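You operate a simulated robot arm through the tools that you are given. There is no shell and no other tool.

You run a simulated robot arm. Do the job below in one go: nothing can be reset, and whatever is moved stays where it is left.

Task
Gauge the red rack's rotor over one full turn in the test rig.
Fine: zero the display before the turn, knob from START to END, gauge aside after; leave the rotor in the rig.

It is judged by the outcome, as a careful person would: the job done as asked, and still so three seconds after it is handed in. It fails if anything else is knocked over, pushed out of place, dropped, spilled or broken.

Robot
A 7-joint arm with a two-finger gripper, fixed in place. Base frame: the origin is on the floor under the middle of its stand, x ahead of it, y to its left, z up; the work surface is at about z = 0.8. Readings come in m, degrees, newtons and seconds.
With the tool pointing down near the work surface it reaches from about 0.34 to 0.72 m from the base axis. Its first joint turns from -66.0 to 66.0 degrees. Payload 2.45 kg.
The tool frame sits at the grasp point between the pads (the TCP): z along the fingers, y along the line on which they close. The tips reach 0.026 m beyond it. The gripper opens to 0.096 m; its body begins 0.069 m behind the TCP.
Orientation is told as [roll, pitch, yaw] about the base's x, y, z axes, in that order, counted from this pose: with the fingers straight down and closing along the base's y, the tool's x points along the base's -x, its y along +y and its z along -z.

Tools
- The arm moves only by the tool arm_command. Its argument "targets" is a list of rows, each a list of 7 numbers: the turn, a rotation vector about the tool's x, y, z in units of 5 degrees (1.0 is 5 degrees), then the shift along the tool's x, y, z in units of 30 mm (1.0 is 30 mm), then the closure, from 0 (fully open) to 1 (shut). In form: [[ax, ay, az, x, y, z, grip], ...]. A call has 1 to 20 rows; each row shifts and turns the commanded pose from where the row before left it, along the tool's axes as they then stand. A call with a number of a shift or a turn outside -1 to 1 is refused whole. Each row takes 0.2 s and may step no farther than 0.05 m and 8.6 degrees from the row before; otherwise, or with a gripper value out of range, the whole call is refused. A pose out of reach is approached as far as the arm can. The call stops where the force on the tool passes 40 N (or 10 N more than at its start, if that is more) or the arm is blocked; 0.2 s more then pass. The fingers move at their own pace (about 0.05 m/s each) and stop on an object; they squeeze with about 33 N. The grip force told is the motor's: it shows also when the fingers shut on nothing. Time passes only in rows, and 0.2 s behind the last, so rows that do not move let the fingers close. It gives the time, the measured TCP pose, the force on the tool (base axes), the opening and the grip force at its end, in the units of the frame above (readings bear some noise), with the torque about the TCP (base axes, N m) and any sound that the robot's microphone picked up.
- Cameras (640 x 400 px; columns grow to the right, rows downward): "scene" is fixed at [0.1677, -0.389, 1.4415]; the picture's right is [0.77, -0.63, 0.00], its down [-0.24, -0.30, -0.92] and it looks along [0.58, 0.71, -0.38] (base axes); focal length 335 px, centre (320, 200). "wrist" rides on the gripper at [0.082, 0.003, -0.098] in the tool frame; the picture's right is [-0.04, 1.00, 0.00], its down [-0.73, -0.03, -0.68] and it looks along [-0.68, -0.03, 0.73] (tool axes); focal length 256 px, centre (320, 200). There is no depth. A picture from a camera that has moved, and an enlarged one, comes with that camera's place and axes in the base frame and with its lens.
- camera(camera): a new picture of that camera. The clock stands still meanwhile.
- zoom(camera, box): a new picture of the part [left, top, right, bottom] of that camera's present view, enlarged. The clock stands still meanwhile.
- sign_off(): hands the job in; it is judged then, once.

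Places have to be worked out from the pictures, the camera data and where the tool is seen. Open the gripper and draw the arm clear of the work before you hand the job in, unless the task says otherwise.

The tools are called after ">>>" by a JSON object that holds its "method" and its "body". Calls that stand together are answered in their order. arm_command: Moves the arm, as the interface text tells. Its arguments: {"type":"object","properties":{"targets":{"type":"array"}},"required":["targets"]} The other tools are called the same way: camera (camera) takes a picture; zoom (camera, box) takes an enlarged picture of a part of a camera's view; sign_off () hands the job in.

At the start:

```text
t: 0.0
tcp_pos: [0.3276, 0.164, 1.313]
ee_rot: [0.0, 0.0, 0.1]
ft_force: [0.8, 0.3, -0.4]
moment: [0.04, 0.0, -0.02]
finger_gap: 0.0961
finger_force: 0.1
```

scene: 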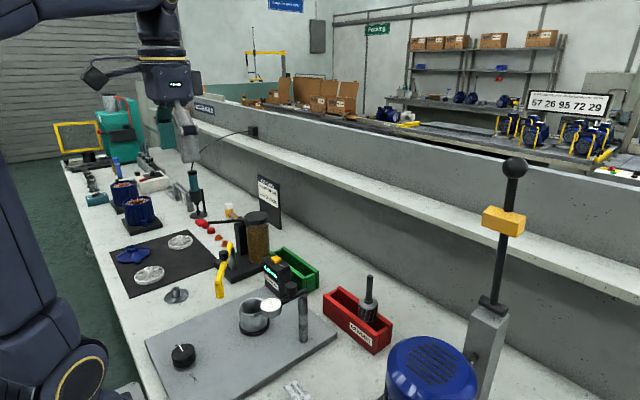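
wrist: 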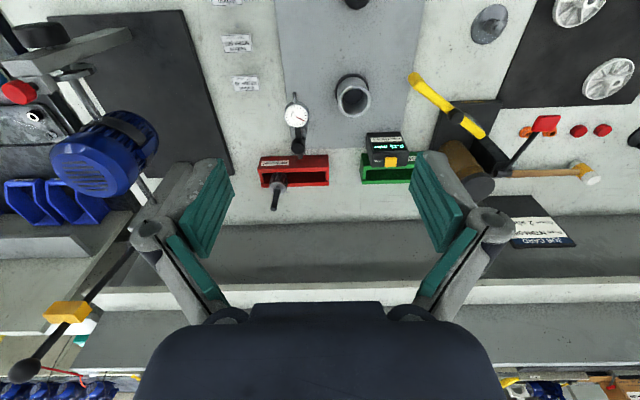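

I'll start by looking closely at the rig, the racks, and the instructions with enlarged views of both cameras.

>>> {"method": "zoom", "body": {"camera": "scene", "box": [140, 240, 400, 400]}}

>>> {"method": "zoom", "body": {"camera": "wrist", "box": [240, 60, 440, 220]}}

>>> {"method": "zoom", "body": {"camera": "wrist", "box": [180, 0, 440, 130]}}

>>> {"method": "zoom", "body": {"camera": "scene", "box": [200, 170, 340, 320]}}

```text
2.46 times, centred on (270, 320) of scene
camera zoom: at [0.1677, -0.389, 1.4415], right [0.77, -0.63, 0.0], down [-0.24, -0.3, -0.92], along [0.58, 0.71, -0.38], focal length 824 px, centre (443, -95)
```

zoom: 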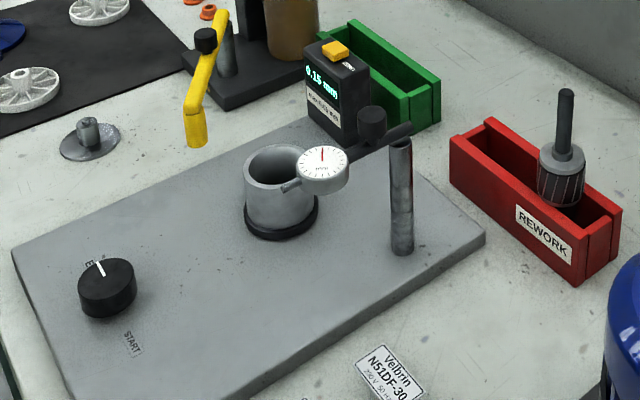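

```text
2.50 times, centred on (340, 140) of wrist
camera zoom: at [0.2459, 0.1682, 1.4134], right [0.04, 1.0, 0.0], down [0.73, -0.03, 0.68], along [0.68, -0.03, -0.73], focal length 640 px, centre (270, 350)
```

zoom: 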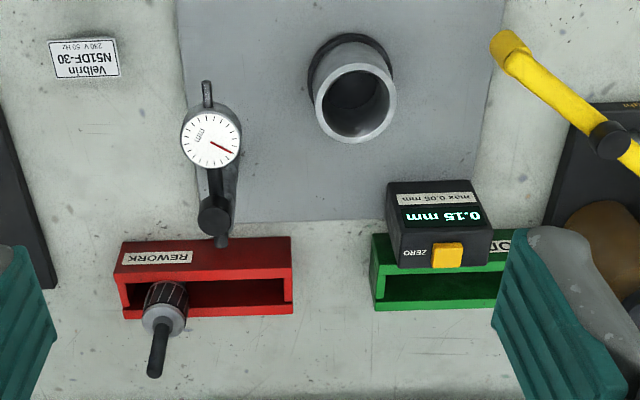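

```text
2.46 times, centred on (310, 65) of wrist
camera zoom: at [0.2459, 0.1682, 1.4134], right [0.04, 1.0, 0.0], down [0.73, -0.03, 0.68], along [0.68, -0.03, -0.73], focal length 630 px, centre (345, 532)
```

zoom: 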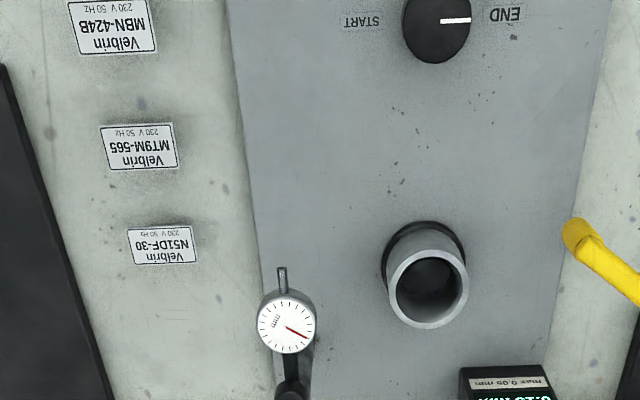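

```text
2.67 times, centred on (270, 245) of scene
camera zoom: at [0.1677, -0.389, 1.4415], right [0.77, -0.63, 0.0], down [-0.24, -0.3, -0.92], along [0.58, 0.71, -0.38], focal length 893 px, centre (453, 80)
```

zoom: 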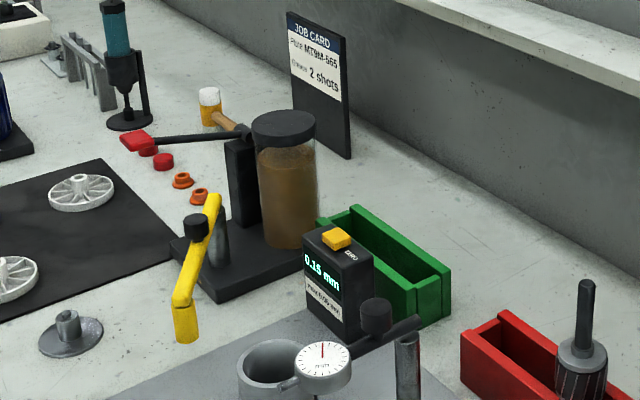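

The rig holds a cup at about (0.456, 0.225), a swing gauge on a post near (0.526, 0.111), a display box with a ZERO button, and a knob near (0.286, 0.231) that seems to point at END. The red rack's rotor stands near (0.67, 0.04) with its shaft top at z≈0.98. I'll move in for a closer look at the rack with the gripper open.

>>> {"method": "arm_command", "body": {"targets": [[0, 0, 0, -0.48, -0.827, 0.753, 0], [0, 0, 0, -0.48, -0.827, 0.753, 0], [0, 0, 0, -0.48, -0.827, 0.753, 0], [0, 0, 0, -0.48, -0.827, 0.753, 0], [0, 0, 0, -0.48, -0.827, 0.753, 0], [0, 0, 0, 0, 0, 0, 0]]}}

>>> {"method": "camera", "body": {"camera": "wrist"}}

>>> {"method": "camera", "body": {"camera": "scene"}}

```text
t: 1.4
tcp_pos: [0.4003, 0.0392, 1.1995]
ee_rot: [0.0, 0.1, 0.0]
ft_force: [0.4, 0.8, -0.6]
moment: [-0.02, 0.0, 0.01]
finger_gap: 0.0961
finger_force: 0.0
```

```text
taken
camera wrist: at [0.3187, 0.0435, 1.2986], right [0.04, 1.0, 0.0], down [0.73, -0.03, 0.68], along [0.68, -0.03, -0.73], focal length 256 px, centre (320, 200)
```

wrist: 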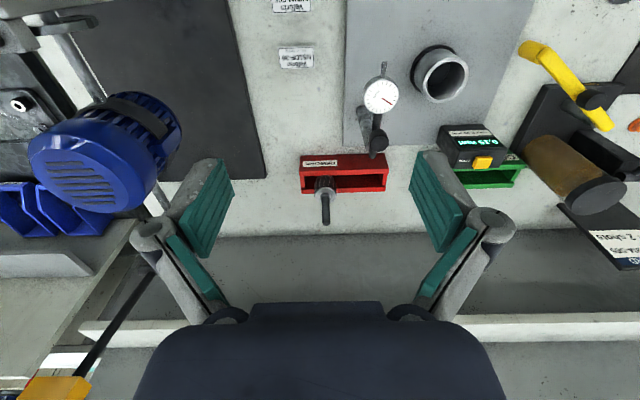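

```text
taken
```

scene: 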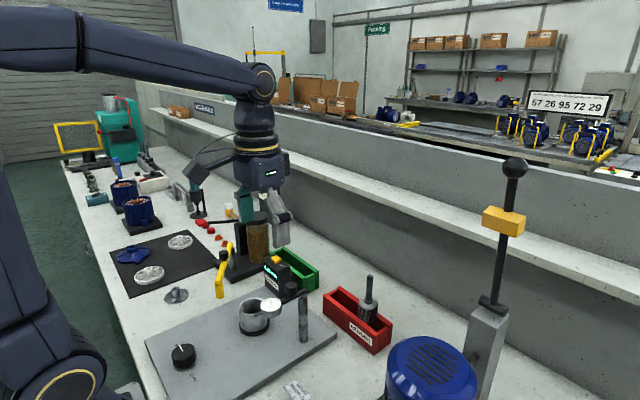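

The move landed as commanded. I'll zoom in on the rotor, the gauge and the display from here.

>>> {"method": "zoom", "body": {"camera": "wrist", "box": [280, 140, 400, 240]}}

>>> {"method": "zoom", "body": {"camera": "wrist", "box": [340, 40, 540, 200]}}

>>> {"method": "zoom", "body": {"camera": "scene", "box": [300, 250, 400, 350]}}

>>> {"method": "zoom", "body": {"camera": "scene", "box": [220, 240, 330, 350]}}

>>> {"method": "zoom", "body": {"camera": "scene", "box": [140, 320, 230, 390]}}

```text
4.00 times, centred on (340, 190) of wrist
camera zoom: at [0.3187, 0.0435, 1.2986], right [0.04, 1.0, 0.0], down [0.73, -0.03, 0.68], along [0.68, -0.03, -0.73], focal length 1024 px, centre (240, 240)
```

zoom: 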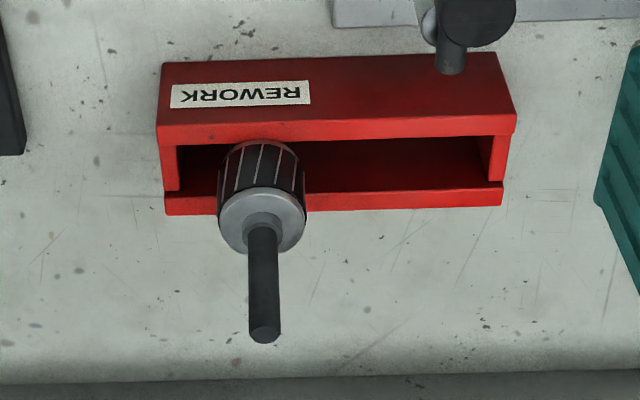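

```text
2.50 times, centred on (440, 120) of wrist
camera zoom: at [0.3187, 0.0435, 1.2986], right [0.04, 1.0, 0.0], down [0.73, -0.03, 0.68], along [0.68, -0.03, -0.73], focal length 640 px, centre (20, 400)
```

zoom: 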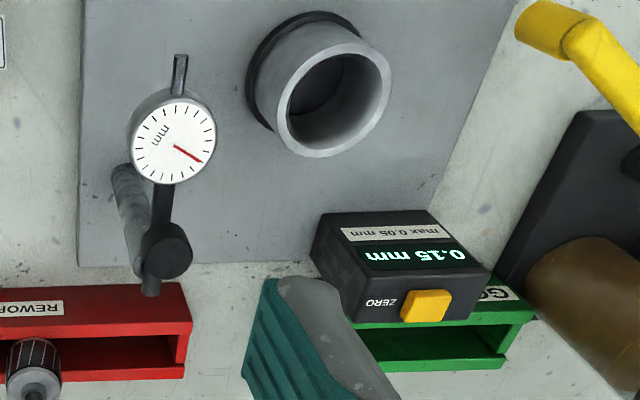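

```text
4.00 times, centred on (350, 300) of scene
camera zoom: at [0.1677, -0.389, 1.4415], right [0.77, -0.63, 0.0], down [-0.24, -0.3, -0.92], along [0.58, 0.71, -0.38], focal length 1339 px, centre (200, -200)
```

zoom: 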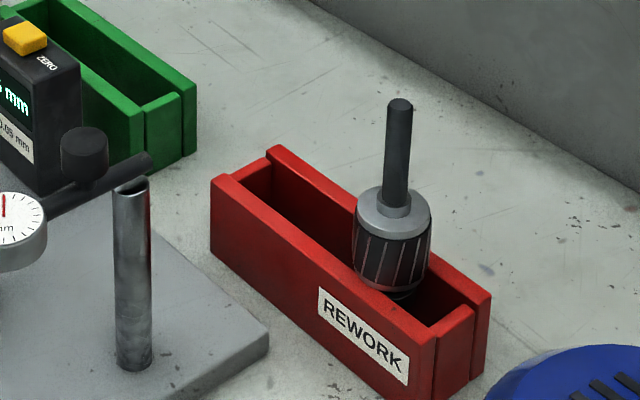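

```text
3.64 times, centred on (275, 295) of scene
camera zoom: at [0.1677, -0.389, 1.4415], right [0.77, -0.63, 0.0], down [-0.24, -0.3, -0.92], along [0.58, 0.71, -0.38], focal length 1217 px, centre (484, -146)
```

zoom: 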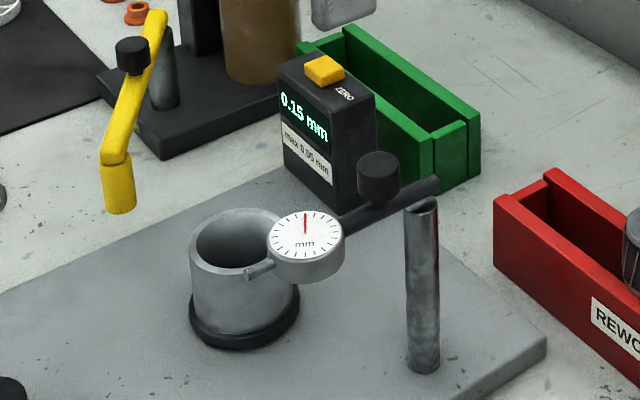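

```text
5.71 times, centred on (185, 355) of scene
camera zoom: at [0.1677, -0.389, 1.4415], right [0.77, -0.63, 0.0], down [-0.24, -0.3, -0.92], along [0.58, 0.71, -0.38], focal length 1913 px, centre (1091, -686)
```

zoom: 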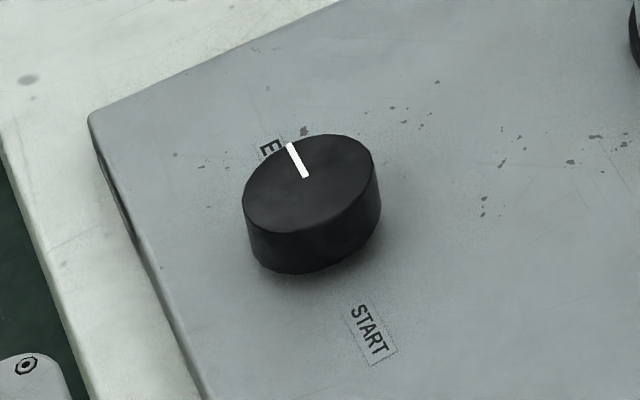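

The knob mark stands at END now, so it must go to START first. The display reads 0.15 mm. The rotor has a slim shaft (about 12 mm) with its top near z 0.984 and its collar near z 0.90. I'll move the camera closer to the rotor to pin down its position.

>>> {"method": "arm_command", "body": {"targets": [[0, 0, 0, -0.8325, 0.02, 0.415, 0], [0, 0, 0, -0.8325, 0, 0.415, 0], [0, 0, 0, -0.8325, 0, 0.415, 0], [0, 0, 0, -0.8325, 0, 0.415, 0], [0, 0, 0, -0.8325, 0, 0.415, 0], [0, 0, 0, -0.8325, 0, 0.415, 0], [0, 0, 0, -0.8325, 0, 0.415, 0], [0, 0, 0, -0.8325, 0, 0.415, 0], [0, 0, 0, 0, 0, 0, 0]]}}

>>> {"method": "camera", "body": {"camera": "wrist"}}

>>> {"method": "camera", "body": {"camera": "scene"}}

```text
t: 3.4
tcp_pos: [0.603, 0.0409, 1.1017]
ee_rot: [0.0, 0.0, -0.1]
ft_force: [-0.8, 0.1, 0.0]
moment: [-0.01, 0.04, 0.03]
finger_gap: 0.096
finger_force: 0.0
```

```text
taken
camera wrist: at [0.5199, 0.0444, 1.2015], right [0.04, 1.0, 0.0], down [0.73, -0.03, 0.68], along [0.68, -0.03, -0.73], focal length 256 px, centre (320, 200)
```

wrist: 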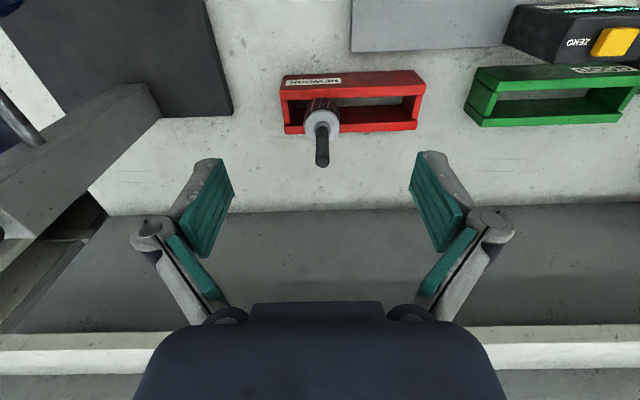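

```text
taken
```

scene: 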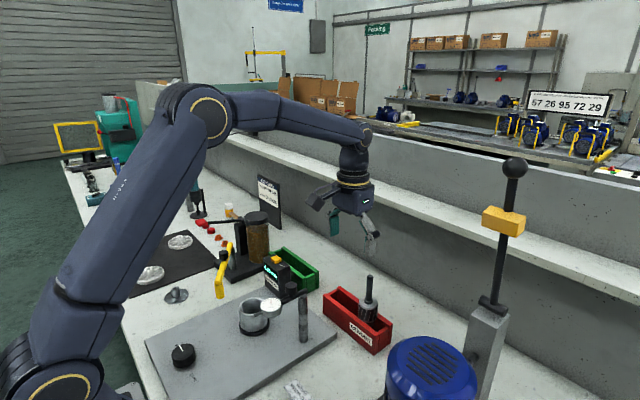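

>>> {"method": "zoom", "body": {"camera": "wrist", "box": [260, 60, 440, 180]}}

>>> {"method": "zoom", "body": {"camera": "scene", "box": [300, 180, 420, 360]}}

```text
3.33 times, centred on (350, 120) of wrist
camera zoom: at [0.5199, 0.0444, 1.2015], right [0.04, 1.0, 0.0], down [0.73, -0.03, 0.68], along [0.68, -0.03, -0.73], focal length 853 px, centre (220, 467)
```

zoom: 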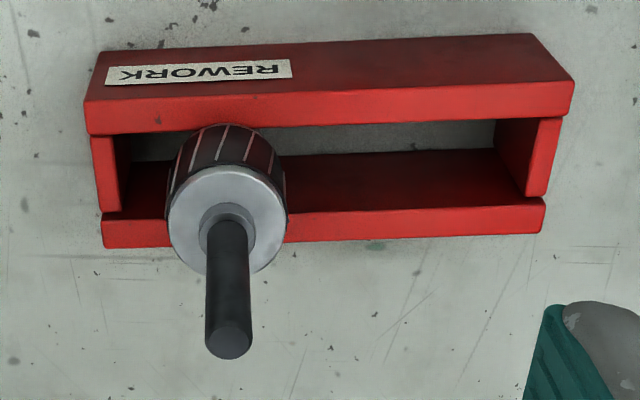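

```text
2.22 times, centred on (360, 270) of scene
camera zoom: at [0.1678, -0.389, 1.4415], right [0.77, -0.63, 0.0], down [-0.24, -0.3, -0.92], along [0.58, 0.71, -0.38], focal length 744 px, centre (231, 44)
```

zoom: 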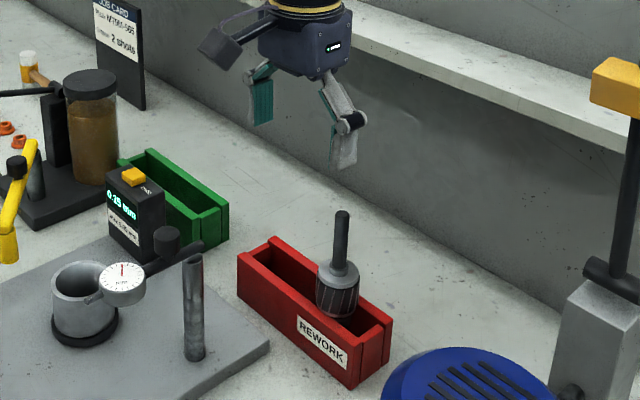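

The two close views agree: the rotor axis stands at about (0.671, 0.0405), the shaft is about 13 mm wide and the body about 44 mm. I'll position above it, then check the alignment before going down.

>>> {"method": "arm_command", "body": {"targets": [[0, 0, 0, -0.756, 0, 0.567, 0], [0, 0, 0, -0.756, 0, 0.567, 0], [0, 0, 0, -0.756, 0, 0.567, 0], [0, 0, 0, 0, 0, 0, 0], [0, 0, 0, 0, 0, 0, 0]]}}

>>> {"method": "camera", "body": {"camera": "wrist"}}

>>> {"method": "zoom", "body": {"camera": "scene", "box": [300, 180, 420, 360]}}

```text
t: 4.6
tcp_pos: [0.668, 0.0393, 1.0503]
ee_rot: [0.1, 0.0, 0.0]
ft_force: [1.1, 0.5, 1.0]
moment: [-0.04, 0.01, 0.0]
finger_gap: 0.0961
finger_force: 0.0
```

```text
taken
camera wrist: at [0.5855, 0.0443, 1.1509], right [0.04, 1.0, 0.0], down [0.73, -0.03, 0.68], along [0.68, -0.03, -0.73], focal length 256 px, centre (320, 200)
```

wrist: 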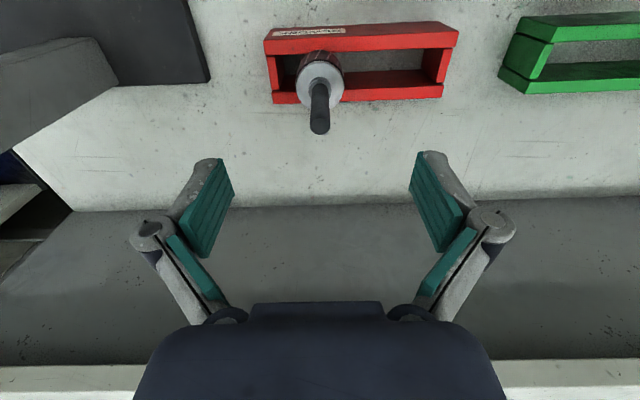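

```text
2.22 times, centred on (360, 270) of scene
camera zoom: at [0.1677, -0.389, 1.4415], right [0.77, -0.63, 0.0], down [-0.24, -0.3, -0.92], along [0.58, 0.71, -0.38], focal length 744 px, centre (231, 44)
```

zoom: 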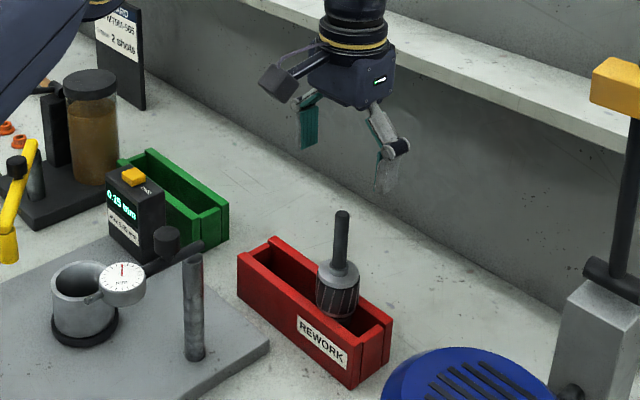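

The tool is centred over the shaft within about 2 mm. I'll lower to grasp height (TCP z≈0.955, tips about 24 mm above the collar) and close the fingers on the shaft.

>>> {"method": "arm_command", "body": {"targets": [[0, 0, 0, -0.05, 0, 0.79, 0], [0, 0, 0, 0, 0, 0.79, 0], [0, 0, 0, 0, 0, 0.79, 0], [0, 0, 0, 0, 0, 0.79, 0], [0, 0, 0, 0, 0, 0, 0]]}}

>>> {"method": "camera", "body": {"camera": "wrist"}}

>>> {"method": "zoom", "body": {"camera": "scene", "box": [300, 180, 420, 360]}}

```text
t: 5.8
tcp_pos: [0.6685, 0.0412, 0.9553]
ee_rot: [0.0, 0.0, 0.1]
ft_force: [0.3, 0.6, 0.3]
moment: [0.02, -0.02, -0.03]
finger_gap: 0.0957
finger_force: 0.0
```

```text
taken
camera wrist: at [0.5864, 0.0456, 1.0556], right [0.04, 1.0, 0.0], down [0.73, -0.03, 0.68], along [0.68, -0.03, -0.73], focal length 256 px, centre (320, 200)
```

wrist: 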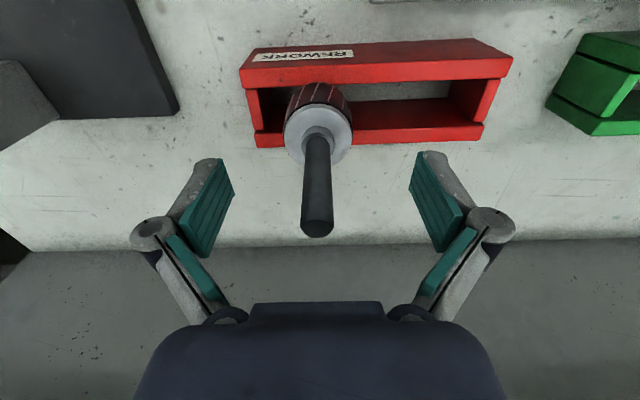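

```text
2.22 times, centred on (360, 270) of scene
camera zoom: at [0.1677, -0.389, 1.4415], right [0.77, -0.63, 0.0], down [-0.24, -0.3, -0.92], along [0.58, 0.71, -0.38], focal length 744 px, centre (231, 44)
```

zoom: 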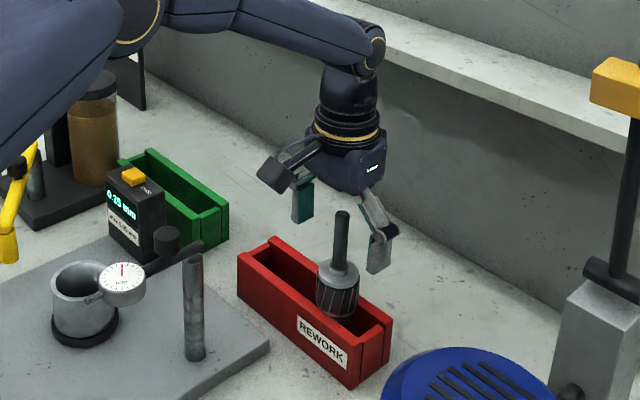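

The shaft lies between the pads, within about 2 mm of centre. I'll close the gripper in place.

>>> {"method": "arm_command", "body": {"targets": [[0, 0, 0, 0, 0, 0, 1], [0, 0, 0, 0, 0, 0, 1], [0, 0, 0, 0, 0, 0, 1], [0, 0, 0, 0, 0, 0, 1], [0, 0, 0, 0, 0, 0, 1], [0, 0, 0, 0, 0, 0, 1], [0, 0, 0, 0, 0, 0, 1]]}}

>>> {"method": "camera", "body": {"camera": "wrist"}}

```text
t: 7.4
tcp_pos: [0.6687, 0.04, 0.9558]
ee_rot: [0.0, 0.1, 0.0]
ft_force: [-0.3, -1.9, 1.3]
moment: [-0.09, -0.01, 0.03]
finger_gap: 0.0144
finger_force: 33.3
```

```text
taken
camera wrist: at [0.5864, 0.0453, 1.0559], right [0.04, 1.0, 0.0], down [0.73, -0.03, 0.68], along [0.68, -0.03, -0.73], focal length 256 px, centre (320, 200)
```

wrist: 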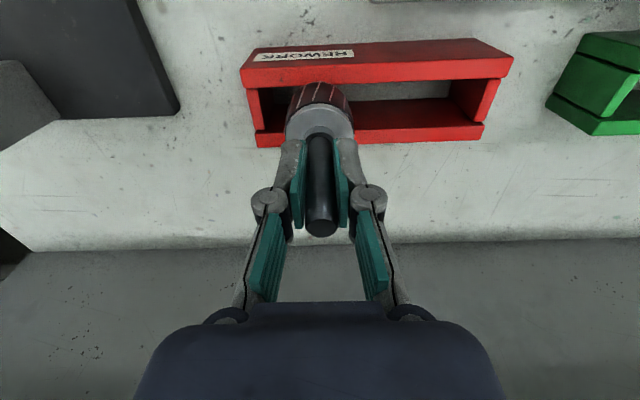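

The gripper holds the shaft (gap 14.4 mm, 33 N). I'll lift it straight up, gently at first, out of the rack.

>>> {"method": "arm_command", "body": {"targets": [[0, 0, 0, 0, 0, -0.3, 1], [0, 0, 0, 0, 0, -0.4, 1], [0, 0, 0, 0, 0, -0.6, 1], [0, 0, 0, 0, 0, -0.7, 1], [0, 0, 0, 0, 0, 0, 1]]}}

>>> {"method": "zoom", "body": {"camera": "scene", "box": [300, 180, 420, 360]}}

>>> {"method": "camera", "body": {"camera": "wrist"}}

```text
t: 8.6
tcp_pos: [0.6701, 0.043, 1.0138]
ee_rot: [0.1, 0.0, 0.0]
ft_force: [-0.6, -0.5, -5.7]
moment: [0.0, -0.03, -0.01]
finger_gap: 0.0142
finger_force: 33.1
```

```text
2.22 times, centred on (360, 270) of scene
camera zoom: at [0.1679, -0.389, 1.4415], right [0.77, -0.63, 0.0], down [-0.24, -0.3, -0.92], along [0.58, 0.71, -0.38], focal length 744 px, centre (231, 44)
```

zoom: 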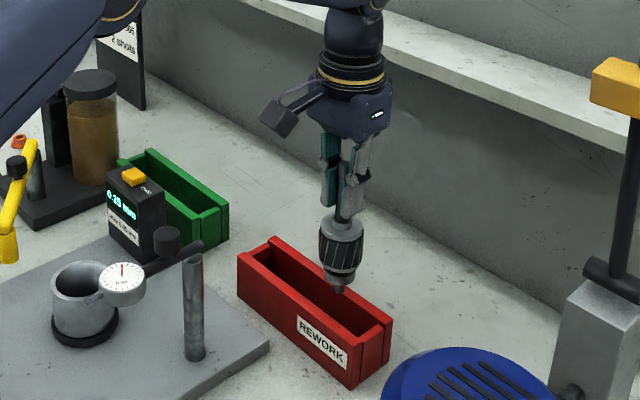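

```text
taken
camera wrist: at [0.5889, 0.0465, 1.1137], right [0.04, 1.0, 0.0], down [0.73, -0.03, 0.68], along [0.68, -0.03, -0.73], focal length 256 px, centre (320, 200)
```

wrist: 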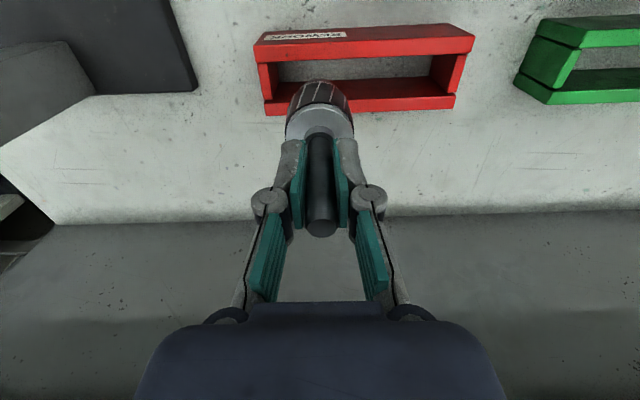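

The rotor is free of the rack and hangs straight (about 0.55 kg), with its lower tip roughly 0.137 m below the TCP. I'll raise it above the gauge height and carry it over toward the cup.

>>> {"method": "arm_command", "body": {"targets": [[0, 0, 0, 0, 0, -0.9, 1], [0, 0, 0, 0, 0, -0.9, 1], [0, 0, 0, 0, 0, -0.9, 1], [0, 0, 0, 0, 0, -0.9, 1], [0, 0, 0, 0, 0, -0.9, 1], [0, 0, 0, 0, 0, -0.9, 1], [0, 0, 0, 0.4, 0.3, 0, 1], [0, 0, 0, 0.88, 0.65, 0, 1], [0, 0, 0, 0.88, 0.65, 0, 1], [0, 0, 0, 0.88, 0.65, 0, 1], [0, 0, 0, 0.88, 0.65, 0, 1], [0, 0, 0, 0.88, 0.65, 0, 1], [0, 0, 0, 0.88, 0.65, 0, 1], [0, 0, 0, 0.88, 0.65, 0, 1], [0, 0, 0, 0.88, 0.65, 0, 1], [0, 0, 0, 0.88, 0.65, 0, 1], [0, 0, 0, 0.4, 0.05, 0, 1], [0, 0, 0, 0, 0, 0, 1]]}}

>>> {"method": "camera", "body": {"camera": "wrist"}}

>>> {"method": "camera", "body": {"camera": "scene"}}

```text
t: 12.4
tcp_pos: [0.4036, 0.2255, 1.1755]
ee_rot: [-0.1, -0.1, -0.1]
ft_force: [-0.2, -0.8, -6.2]
moment: [0.0, 0.02, -0.02]
finger_gap: 0.0142
finger_force: 33.3
```

```text
taken
camera wrist: at [0.3233, 0.23, 1.2759], right [0.04, 1.0, 0.0], down [0.73, -0.03, 0.68], along [0.68, -0.03, -0.73], focal length 256 px, centre (320, 200)
```

wrist: 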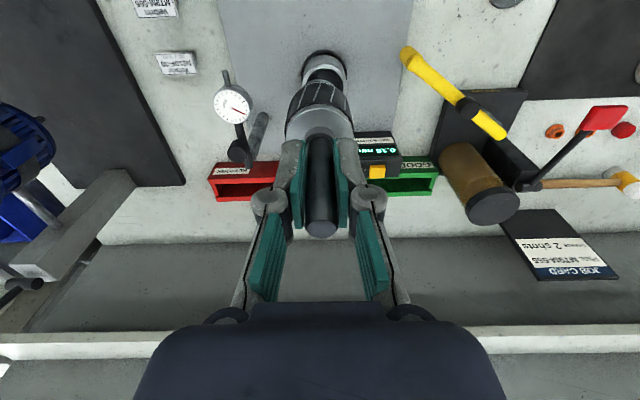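

```text
taken
```

scene: 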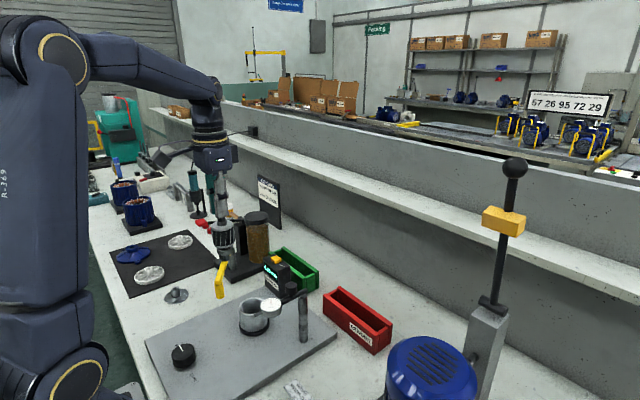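

The rotor is now upright near the cup. I'll bring it over the cup's estimated centre (0.459, 0.229), with the lower tip still about 45 mm above the rim, and check the alignment from both cameras.

>>> {"method": "arm_command", "body": {"targets": [[0, 0, 0, -0.347, 0.017, 0.746, 1], [0, 0, 0, -0.347, 0.017, 0.746, 1], [0, 0, 0, -0.347, 0.017, 0.746, 1], [0, 0, 0, -0.347, 0.017, 0.746, 1], [0, 0, 0, -0.347, 0.017, 0.746, 1], [0, 0, 0, 0, 0, 0, 1], [0, 0, 0, 0, 0, 0, 1]]}}

>>> {"method": "camera", "body": {"camera": "wrist"}}

>>> {"method": "zoom", "body": {"camera": "wrist", "box": [270, 0, 370, 150]}}

>>> {"method": "zoom", "body": {"camera": "scene", "box": [210, 220, 320, 350]}}

```text
t: 14.0
tcp_pos: [0.4599, 0.2255, 1.061]
ee_rot: [0.1, 0.0, 0.1]
ft_force: [-0.9, 0.2, -5.2]
moment: [0.02, 0.01, 0.02]
finger_gap: 0.0145
finger_force: 32.9
```

```text
taken
camera wrist: at [0.3776, 0.2303, 1.1614], right [0.04, 1.0, 0.0], down [0.73, -0.03, 0.68], along [0.68, -0.03, -0.73], focal length 256 px, centre (320, 200)
```

wrist: 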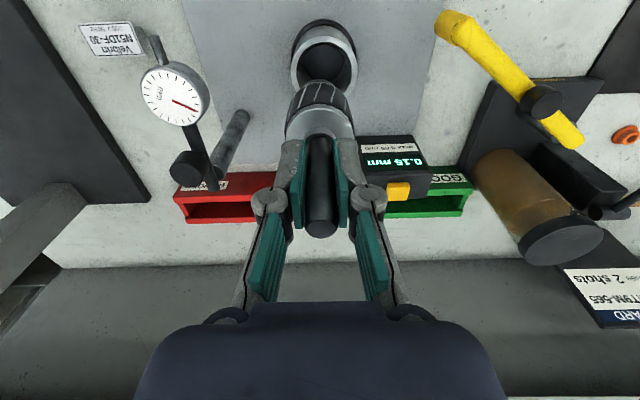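

```text
2.67 times, centred on (320, 75) of wrist
camera zoom: at [0.3776, 0.2303, 1.1614], right [0.04, 1.0, 0.0], down [0.73, -0.03, 0.68], along [0.68, -0.03, -0.73], focal length 683 px, centre (320, 533)
```

zoom: 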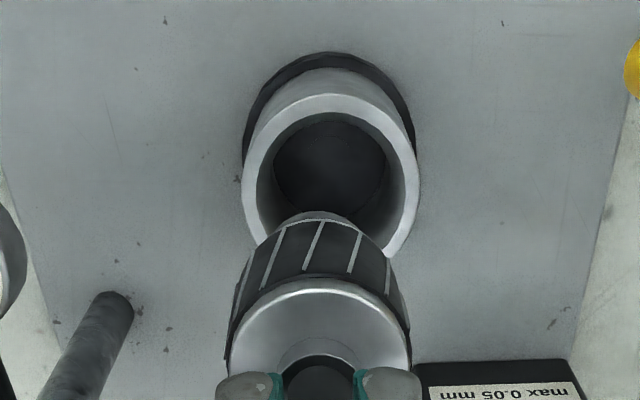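

```text
3.08 times, centred on (265, 285) of scene
camera zoom: at [0.1678, -0.3889, 1.4415], right [0.77, -0.63, 0.0], down [-0.24, -0.3, -0.92], along [0.58, 0.71, -0.38], focal length 1030 px, centre (489, -62)
```

zoom: 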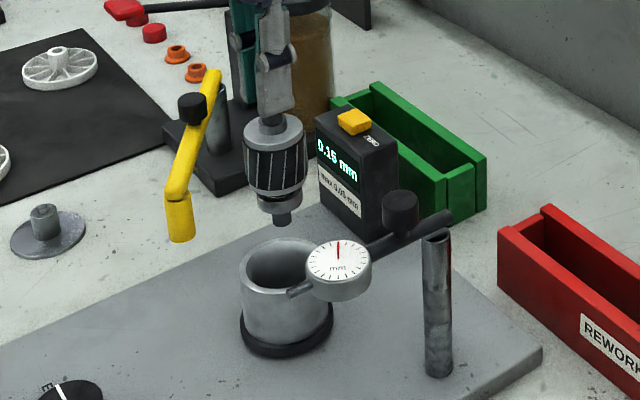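

The wrist view shows the cup's axis about 4 mm to +y of the rotor axis. I'll take sharper zooms to judge the x offset.

>>> {"method": "zoom", "body": {"camera": "scene", "box": [235, 255, 305, 345]}}

>>> {"method": "zoom", "body": {"camera": "wrist", "box": [290, 15, 360, 90]}}

```text
4.44 times, centred on (270, 300) of scene
camera zoom: at [0.1678, -0.3889, 1.4415], right [0.77, -0.63, 0.0], down [-0.24, -0.3, -0.92], along [0.58, 0.71, -0.38], focal length 1488 px, centre (542, -244)
```

zoom: 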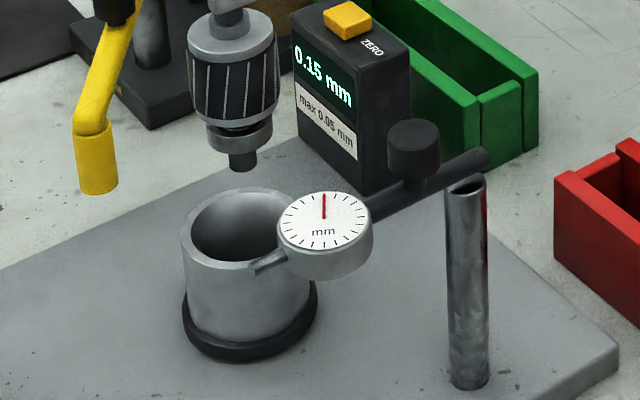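

```text
5.33 times, centred on (325, 52) of wrist
camera zoom: at [0.3776, 0.2303, 1.1614], right [0.04, 1.0, 0.0], down [0.73, -0.03, 0.68], along [0.68, -0.03, -0.73], focal length 1365 px, centre (293, 987)
```

zoom: 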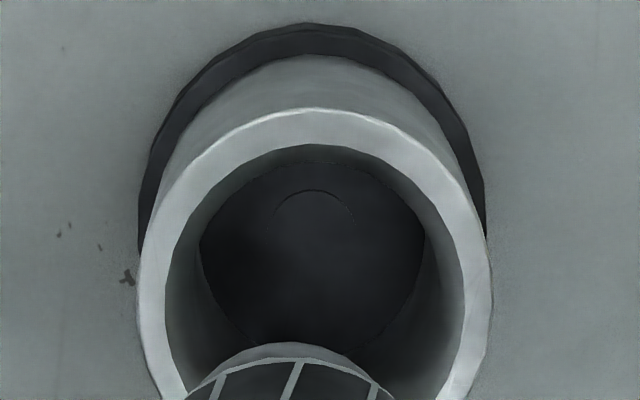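

I need a finer estimate of the cup and rotor axes in the scene view, so I'll enlarge just that part.

>>> {"method": "zoom", "body": {"camera": "scene", "box": [248, 255, 298, 295]}}

>>> {"method": "zoom", "body": {"camera": "scene", "box": [235, 290, 295, 340]}}

```text
10.00 times, centred on (273, 275) of scene
camera zoom: at [0.1678, -0.3889, 1.4415], right [0.77, -0.63, 0.0], down [-0.24, -0.3, -0.92], along [0.58, 0.71, -0.38], focal length 3347 px, centre (790, -550)
```

zoom: 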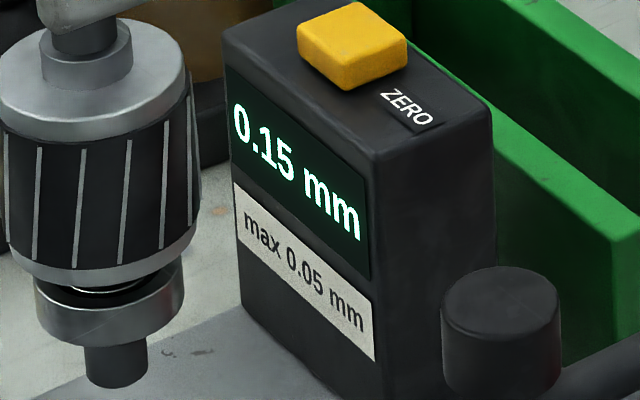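

```text
8.00 times, centred on (265, 315) of scene
camera zoom: at [0.1678, -0.3889, 1.4415], right [0.77, -0.63, 0.0], down [-0.24, -0.3, -0.92], along [0.58, 0.71, -0.38], focal length 2678 px, centre (760, -720)
```

zoom: 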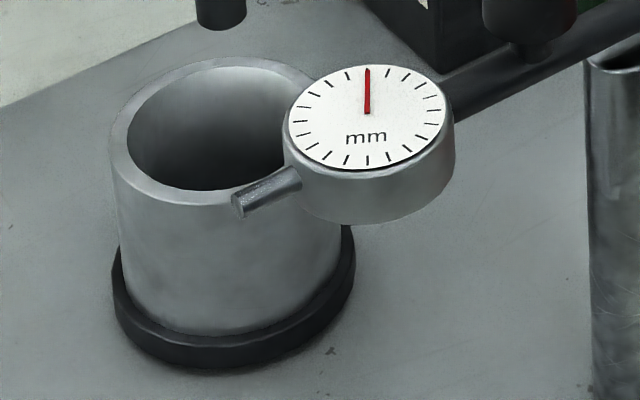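

Both views agree: the rotor needs about −1.9 mm in x and +4.4 mm in y. There also seems to be a small seat hole in the cup floor for the lower stub, so centring matters. I'll correct, lower so the tip is about 20 mm above the rim, and check again.

>>> {"method": "arm_command", "body": {"targets": [[0, 0, 0, 0.063, 0.147, 0, 1], [0, 0, 0, 0, 0, 0.3, 1], [0, 0, 0, 0, 0, 0.5, 1], [0, 0, 0, 0, 0, 0, 1], [0, 0, 0, 0, 0, 0, 1]]}}

>>> {"method": "zoom", "body": {"camera": "scene", "box": [235, 270, 315, 340]}}

>>> {"method": "zoom", "body": {"camera": "wrist", "box": [280, 0, 370, 120]}}

```text
t: 15.2
tcp_pos: [0.4573, 0.2319, 1.0403]
ee_rot: [0.1, 0.0, 0.1]
ft_force: [-0.2, -0.3, -6.5]
moment: [-0.01, 0.02, 0.01]
finger_gap: 0.0146
finger_force: 32.7
```

```text
5.71 times, centred on (275, 305) of scene
camera zoom: at [0.1678, -0.3889, 1.4415], right [0.77, -0.63, 0.0], down [-0.24, -0.3, -0.92], along [0.58, 0.71, -0.38], focal length 1913 px, centre (577, -400)
```

zoom: 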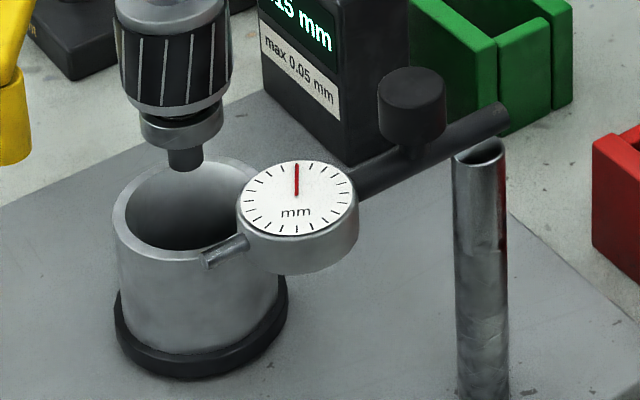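

```text
3.33 times, centred on (325, 60) of wrist
camera zoom: at [0.3758, 0.236, 1.1401], right [0.04, 1.0, 0.0], down [0.73, -0.03, 0.68], along [0.68, -0.03, -0.73], focal length 853 px, centre (303, 667)
```

zoom: 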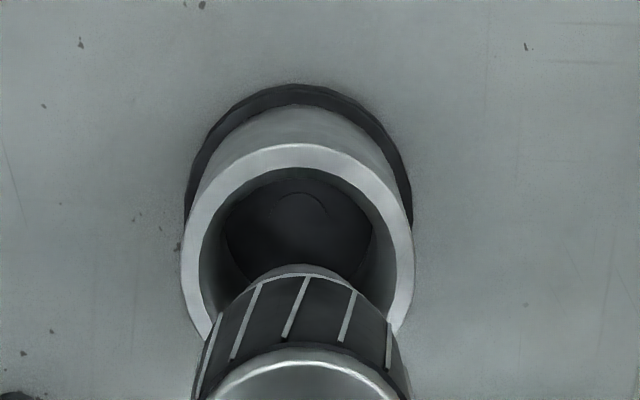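

Now the rotor is slightly overcorrected: the wrist view says about −1.2 mm in y and the scene view agrees, with x within 0.3 mm. I'll nudge it and lower until the tip is just above the rim.

>>> {"method": "arm_command", "body": {"targets": [[0, 0, 0, 0, -0.04, 0, 1], [0, 0, 0, 0, 0, 0.3, 1], [0, 0, 0, 0, 0, 0.2, 1], [0, 0, 0, 0, 0, 0, 1], [0, 0, 0, 0, 0, 0, 1]]}}

>>> {"method": "zoom", "body": {"camera": "scene", "box": [235, 275, 305, 340]}}

>>> {"method": "zoom", "body": {"camera": "wrist", "box": [280, 0, 370, 120]}}

```text
t: 16.4
tcp_pos: [0.4568, 0.2313, 1.0278]
ee_rot: [-0.1, -0.1, 0.0]
ft_force: [-0.9, 0.3, -6.5]
moment: [0.02, -0.02, -0.02]
finger_gap: 0.0143
finger_force: 33.1
```

```text
6.15 times, centred on (270, 308) of scene
camera zoom: at [0.1678, -0.3889, 1.4415], right [0.77, -0.63, 0.0], down [-0.24, -0.3, -0.92], along [0.58, 0.71, -0.38], focal length 2060 px, centre (628, -462)
```

zoom: 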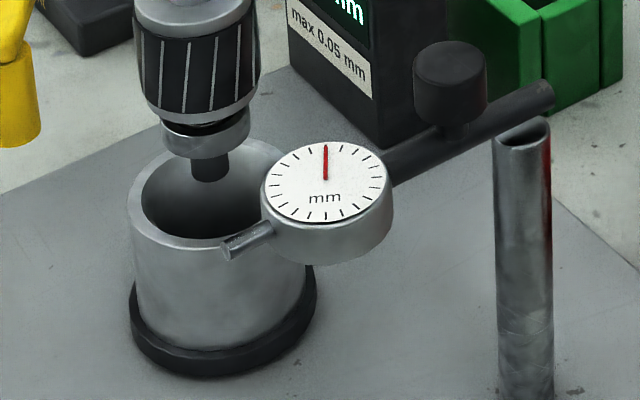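

```text
3.33 times, centred on (325, 60) of wrist
camera zoom: at [0.3759, 0.2354, 1.1267], right [0.04, 1.0, 0.0], down [0.73, -0.03, 0.68], along [0.68, -0.03, -0.73], focal length 853 px, centre (303, 667)
```

zoom: 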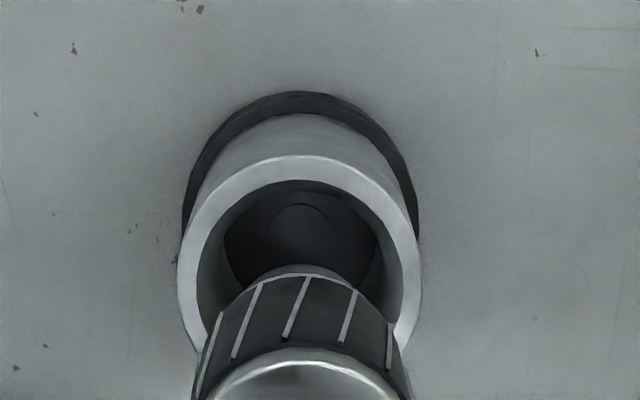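

Alignment is now within about 0.4 mm in both views. I'll lower into the cup slowly, 30 mm first, while watching the forces.

>>> {"method": "arm_command", "body": {"targets": [[0, 0, 0, -0.01, -0.007, 0.25, 1], [0, 0, 0, 0, 0, 0.25, 1], [0, 0, 0, 0, 0, 0.25, 1], [0, 0, 0, 0, 0, 0.25, 1], [0, 0, 0, 0, 0, 0, 1], [0, 0, 0, 0, 0, 0, 1]]}}

>>> {"method": "zoom", "body": {"camera": "scene", "box": [235, 260, 315, 340]}}

>>> {"method": "zoom", "body": {"camera": "wrist", "box": [280, 0, 370, 120]}}

```text
t: 17.8
tcp_pos: [0.4577, 0.2303, 0.9958]
ee_rot: [0.0, 0.0, 0.0]
ft_force: [0.0, -0.6, -5.5]
moment: [0.01, 0.03, 0.01]
finger_gap: 0.0142
finger_force: 32.5
```

```text
5.00 times, centred on (275, 300) of scene
camera zoom: at [0.1678, -0.3889, 1.4415], right [0.77, -0.63, 0.0], down [-0.24, -0.3, -0.92], along [0.58, 0.71, -0.38], focal length 1674 px, centre (545, -300)
```

zoom: 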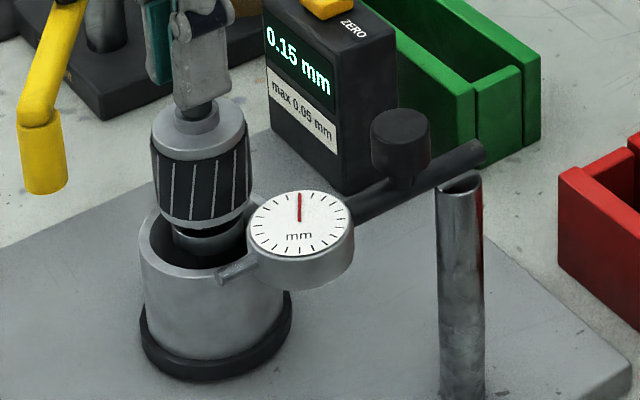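

```text
3.33 times, centred on (325, 60) of wrist
camera zoom: at [0.3763, 0.2349, 1.0956], right [0.04, 1.0, 0.0], down [0.73, -0.03, 0.68], along [0.68, -0.03, -0.73], focal length 853 px, centre (303, 667)
```

zoom: 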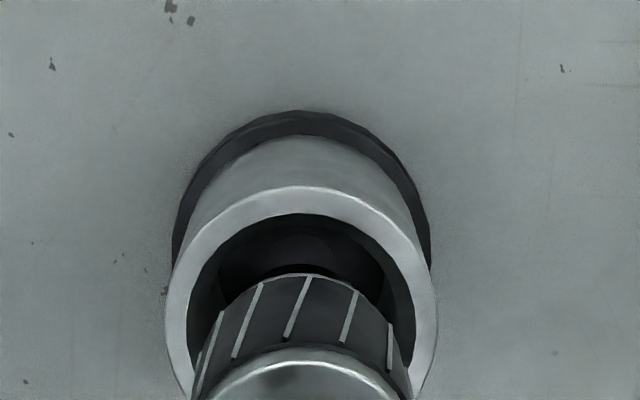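

Well centred and no contact yet. I'll continue down in 5 mm steps.

>>> {"method": "arm_command", "body": {"targets": [[0, 0, 0, 0, 0, 0.17, 1], [0, 0, 0, 0, 0, 0.17, 1], [0, 0, 0, 0, 0, 0.17, 1], [0, 0, 0, 0, 0, 0, 1]]}}

>>> {"method": "zoom", "body": {"camera": "scene", "box": [235, 260, 315, 340]}}

```text
t: 18.8
tcp_pos: [0.4582, 0.2319, 0.9822]
ee_rot: [0.0, -0.1, 0.1]
ft_force: [0.1, -1.5, -6.5]
moment: [0.02, 0.01, 0.02]
finger_gap: 0.0144
finger_force: 33.2
```

```text
5.00 times, centred on (275, 300) of scene
camera zoom: at [0.1678, -0.3889, 1.4415], right [0.77, -0.63, 0.0], down [-0.24, -0.3, -0.92], along [0.58, 0.71, -0.38], focal length 1674 px, centre (545, -300)
```

zoom: 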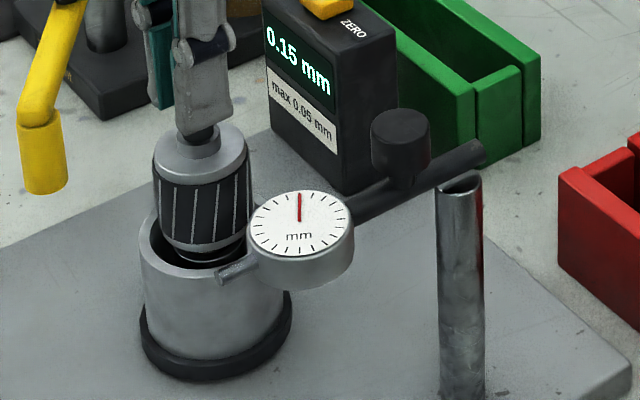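

Still free, with the weight unchanged. I'll continue in smaller 2.4 mm steps and watch for contact.

>>> {"method": "arm_command", "body": {"targets": [[0, 0, 0, 0, 0, 0.08, 1], [0, 0, 0, 0, 0, 0.08, 1], [0, 0, 0, 0, 0, 0.08, 1], [0, 0, 0, 0, 0, 0, 1]]}}

```text
t: 19.8
tcp_pos: [0.4588, 0.2329, 0.9726]
ee_rot: [0.0, -0.1, 0.0]
ft_force: [-0.9, -1.4, -5.9]
moment: [-0.04, 0.07, 0.0]
finger_gap: 0.0142
finger_force: 33.0
```

No contact yet (fz still about −6 N). I'll go on the same way.

>>> {"method": "arm_command", "body": {"targets": [[0, 0, 0, 0, 0, 0.08, 1], [0, 0, 0, 0, 0, 0.08, 1], [0, 0, 0, 0, 0, 0, 1]]}}

>>> {"method": "zoom", "body": {"camera": "scene", "box": [235, 260, 315, 340]}}

>>> {"method": "camera", "body": {"camera": "wrist"}}

```text
t: 20.6
tcp_pos: [0.4582, 0.2331, 0.9685]
ee_rot: [0.0, 0.0, -0.1]
ft_force: [-4.9, -2.5, -0.5]
moment: [-0.24, 0.58, -0.06]
finger_gap: 0.0144
finger_force: 32.9
```

```text
5.00 times, centred on (275, 300) of scene
camera zoom: at [0.1676, -0.389, 1.4415], right [0.77, -0.63, 0.0], down [-0.24, -0.3, -0.92], along [0.58, 0.71, -0.38], focal length 1674 px, centre (545, -300)
```

zoom: 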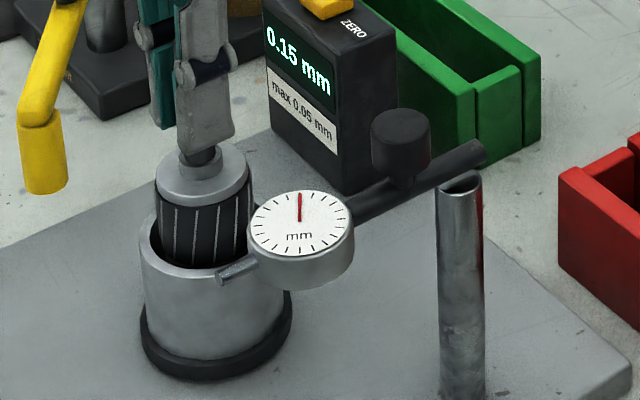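

```text
taken
camera wrist: at [0.3767, 0.2366, 1.069], right [0.04, 1.0, 0.0], down [0.73, -0.03, 0.68], along [0.68, -0.03, -0.74], focal length 256 px, centre (320, 200)
```

wrist: 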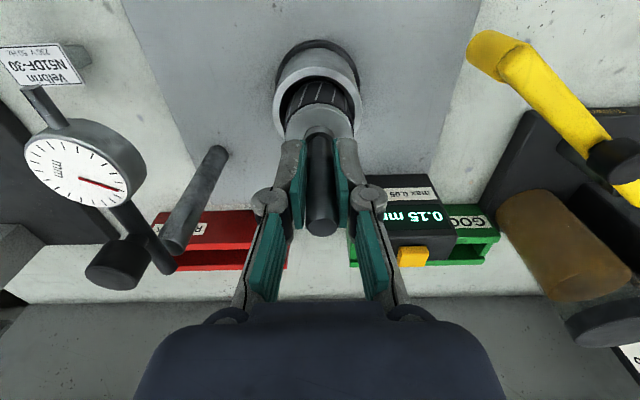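

Light contact: the reaction of about (−5, −2.5) N at the tip suggests the stub touches the seat edge and needs to go slightly to −x and −y. I'll nudge about 1 mm that way.

>>> {"method": "arm_command", "body": {"targets": [[0, 0, 0, 0.025, -0.014, 0, 1], [0, 0, 0, 0, 0, 0, 1], [0, 0, 0, 0, 0, 0, 1]]}}

```text
t: 21.4
tcp_pos: [0.4574, 0.2324, 0.9697]
ee_rot: [0.0, 0.0, -0.1]
ft_force: [-0.3, -1.4, -5.8]
moment: [0.01, -0.01, 0.03]
finger_gap: 0.0144
finger_force: 33.0
```

The contact cleared completely. I'll continue down gently.

>>> {"method": "arm_command", "body": {"targets": [[0, 0, 0, 0, 0, 0.07, 1], [0, 0, 0, 0, 0, 0.07, 1], [0, 0, 0, 0, 0, 0, 1]]}}

```text
t: 22.2
tcp_pos: [0.4592, 0.2313, 0.9671]
ee_rot: [0.1, -0.2, 0.0]
ft_force: [2.0, -2.4, 23.0]
moment: [-0.33, -0.09, -0.01]
finger_gap: 0.0145
finger_force: 32.8
```

Now there's about 29 N of support from below. I'll look at how deep the rotor sits before deciding whether this is the seat or the edge of it.

>>> {"method": "zoom", "body": {"camera": "scene", "box": [235, 260, 315, 340]}}

>>> {"method": "zoom", "body": {"camera": "wrist", "box": [270, 20, 370, 150]}}

```text
5.00 times, centred on (275, 300) of scene
camera zoom: at [0.1674, -0.3892, 1.4414], right [0.77, -0.63, 0.0], down [-0.24, -0.3, -0.92], along [0.58, 0.71, -0.38], focal length 1674 px, centre (545, -300)
```

zoom: 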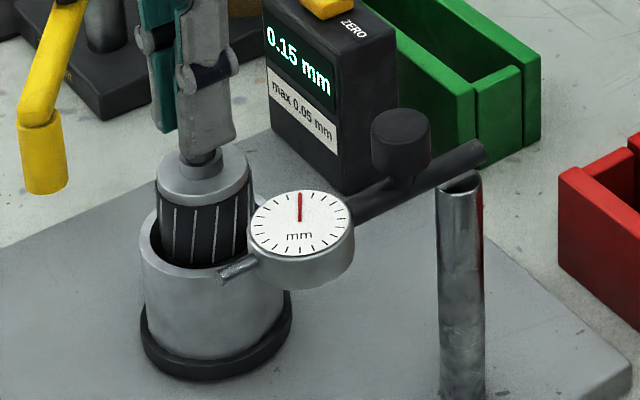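

```text
3.08 times, centred on (320, 85) of wrist
camera zoom: at [0.3765, 0.2365, 1.0661], right [0.04, 1.0, 0.0], down [0.73, -0.03, 0.68], along [0.68, -0.03, -0.73], focal length 788 px, centre (320, 554)
```

zoom: 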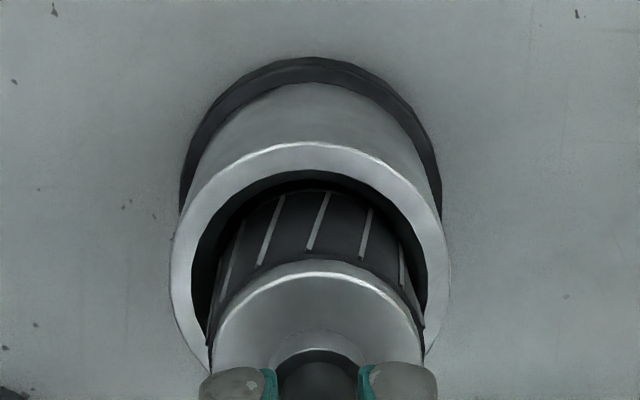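

The support is vertical and centred to within about 6 mm of the axis. To tell whether the stub sits in the seat or on its rim, I'll ease off the load and probe gently sideways.

>>> {"method": "arm_command", "body": {"targets": [[0, 0, 0, 0, 0, -0.1, 1], [0, 0, 0, 0, 0, 0, 1], [0, 0, 0, 0, 0, 0, 1]]}}

```text
t: 23.0
tcp_pos: [0.4566, 0.2328, 0.9675]
ee_rot: [-0.1, 0.2, -0.1]
ft_force: [2.2, 0.0, -6.0]
moment: [0.0, -0.02, -0.03]
finger_gap: 0.0143
finger_force: 33.0
```

Free again after a 3 mm raise, and the tip is now slightly lower than where it first touched. I'll probe 2 mm toward +x to feel for the seat wall.

>>> {"method": "arm_command", "body": {"targets": [[0, 0, 0, 0, 0, 0.06, 1], [0, 0, 0, 0, 0, 0, 1], [0, 0, 0, 0, 0, 0, 1]]}}

>>> {"method": "arm_command", "body": {"targets": [[0, 0, 0, -0.05, 0, 0, 1], [0, 0, 0, 0, 0, 0, 1], [0, 0, 0, 0, 0, 0, 1]]}}

```text
t: 23.8
tcp_pos: [0.4568, 0.2312, 0.9671]
ee_rot: [0.1, 0.0, 0.0]
ft_force: [-3.6, -0.7, 5.6]
moment: [0.01, 0.51, -0.01]
finger_gap: 0.0142
finger_force: 33.0
```

```text
t: 24.6
tcp_pos: [0.4579, 0.2313, 0.9677]
ee_rot: [0.0, 0.0, -0.1]
ft_force: [-6.8, 0.6, 12.8]
moment: [0.0, 0.85, -0.02]
finger_gap: 0.0141
finger_force: 33.4
```

The sideways reaction while pressing toward +x hints that the stub sits near the +x side. I'll ease up, shift back toward −x, and test again to find the lateral-neutral spot.

>>> {"method": "arm_command", "body": {"targets": [[0, 0, 0, 0, 0, -0.08, 1], [0, 0, 0, 0.07, 0, 0, 1], [0, 0, 0, 0, 0, 0, 1], [0, 0, 0, 0, 0, 0.04, 1], [0, 0, 0, 0, 0, 0, 1], [0, 0, 0, 0, 0, 0, 1]]}}

```text
t: 26.0
tcp_pos: [0.4559, 0.2312, 0.9677]
ee_rot: [0.1, 0.0, 0.0]
ft_force: [4.0, -1.4, -3.6]
moment: [-0.17, -0.33, 0.0]
finger_gap: 0.0141
finger_force: 32.8
```

The walls are now clear: pushing 0.75 mm to +x reacts toward −x and 0.6 mm to −x reacts toward +x, so the stub is inside a snug seat and the neutral spot lies between. I'll return to the middle and lower onto the seat bottom lightly.

>>> {"method": "arm_command", "body": {"targets": [[0, 0, 0, -0.02, -0.006, 0, 1], [0, 0, 0, 0, 0, 0, 1], [0, 0, 0, 0, 0, 0.04, 1], [0, 0, 0, 0, 0, 0, 1], [0, 0, 0, 0, 0, 0, 1]]}}

```text
t: 27.2
tcp_pos: [0.458, 0.2316, 0.966]
ee_rot: [0.2, -0.1, 0.0]
ft_force: [4.1, 0.6, -0.6]
moment: [0.0, -0.5, 0.0]
finger_gap: 0.0142
finger_force: 33.0
```

It still leans on the −x side (+4 N in x), so I'll shift about 0.4 mm toward +x.

>>> {"method": "arm_command", "body": {"targets": [[0, 0, 0, -0.014, 0, 0, 1], [0, 0, 0, 0, 0, 0, 1], [0, 0, 0, 0, 0, 0, 1]]}}

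```text
t: 28.0
tcp_pos: [0.4571, 0.2319, 0.9658]
ee_rot: [0.0, 0.2, 0.0]
ft_force: [2.5, -0.7, -6.9]
moment: [-0.05, -0.2, -0.04]
finger_gap: 0.0141
finger_force: 33.1
```

Vertical support is gone, so the stub is free in the seat. I'll shift a bit more to +x and lower further in small steps.

>>> {"method": "arm_command", "body": {"targets": [[0, 0, 0, -0.006, 0, 0.05, 1], [0, 0, 0, 0, 0, 0.05, 1], [0, 0, 0, 0, 0, 0, 1], [0, 0, 0, 0, 0, 0, 1]]}}

```text
t: 29.0
tcp_pos: [0.4579, 0.2305, 0.9644]
ee_rot: [0.1, -0.1, -0.1]
ft_force: [2.8, -3.1, 21.9]
moment: [-0.41, -0.37, 0.0]
finger_gap: 0.0143
finger_force: 33.0
```

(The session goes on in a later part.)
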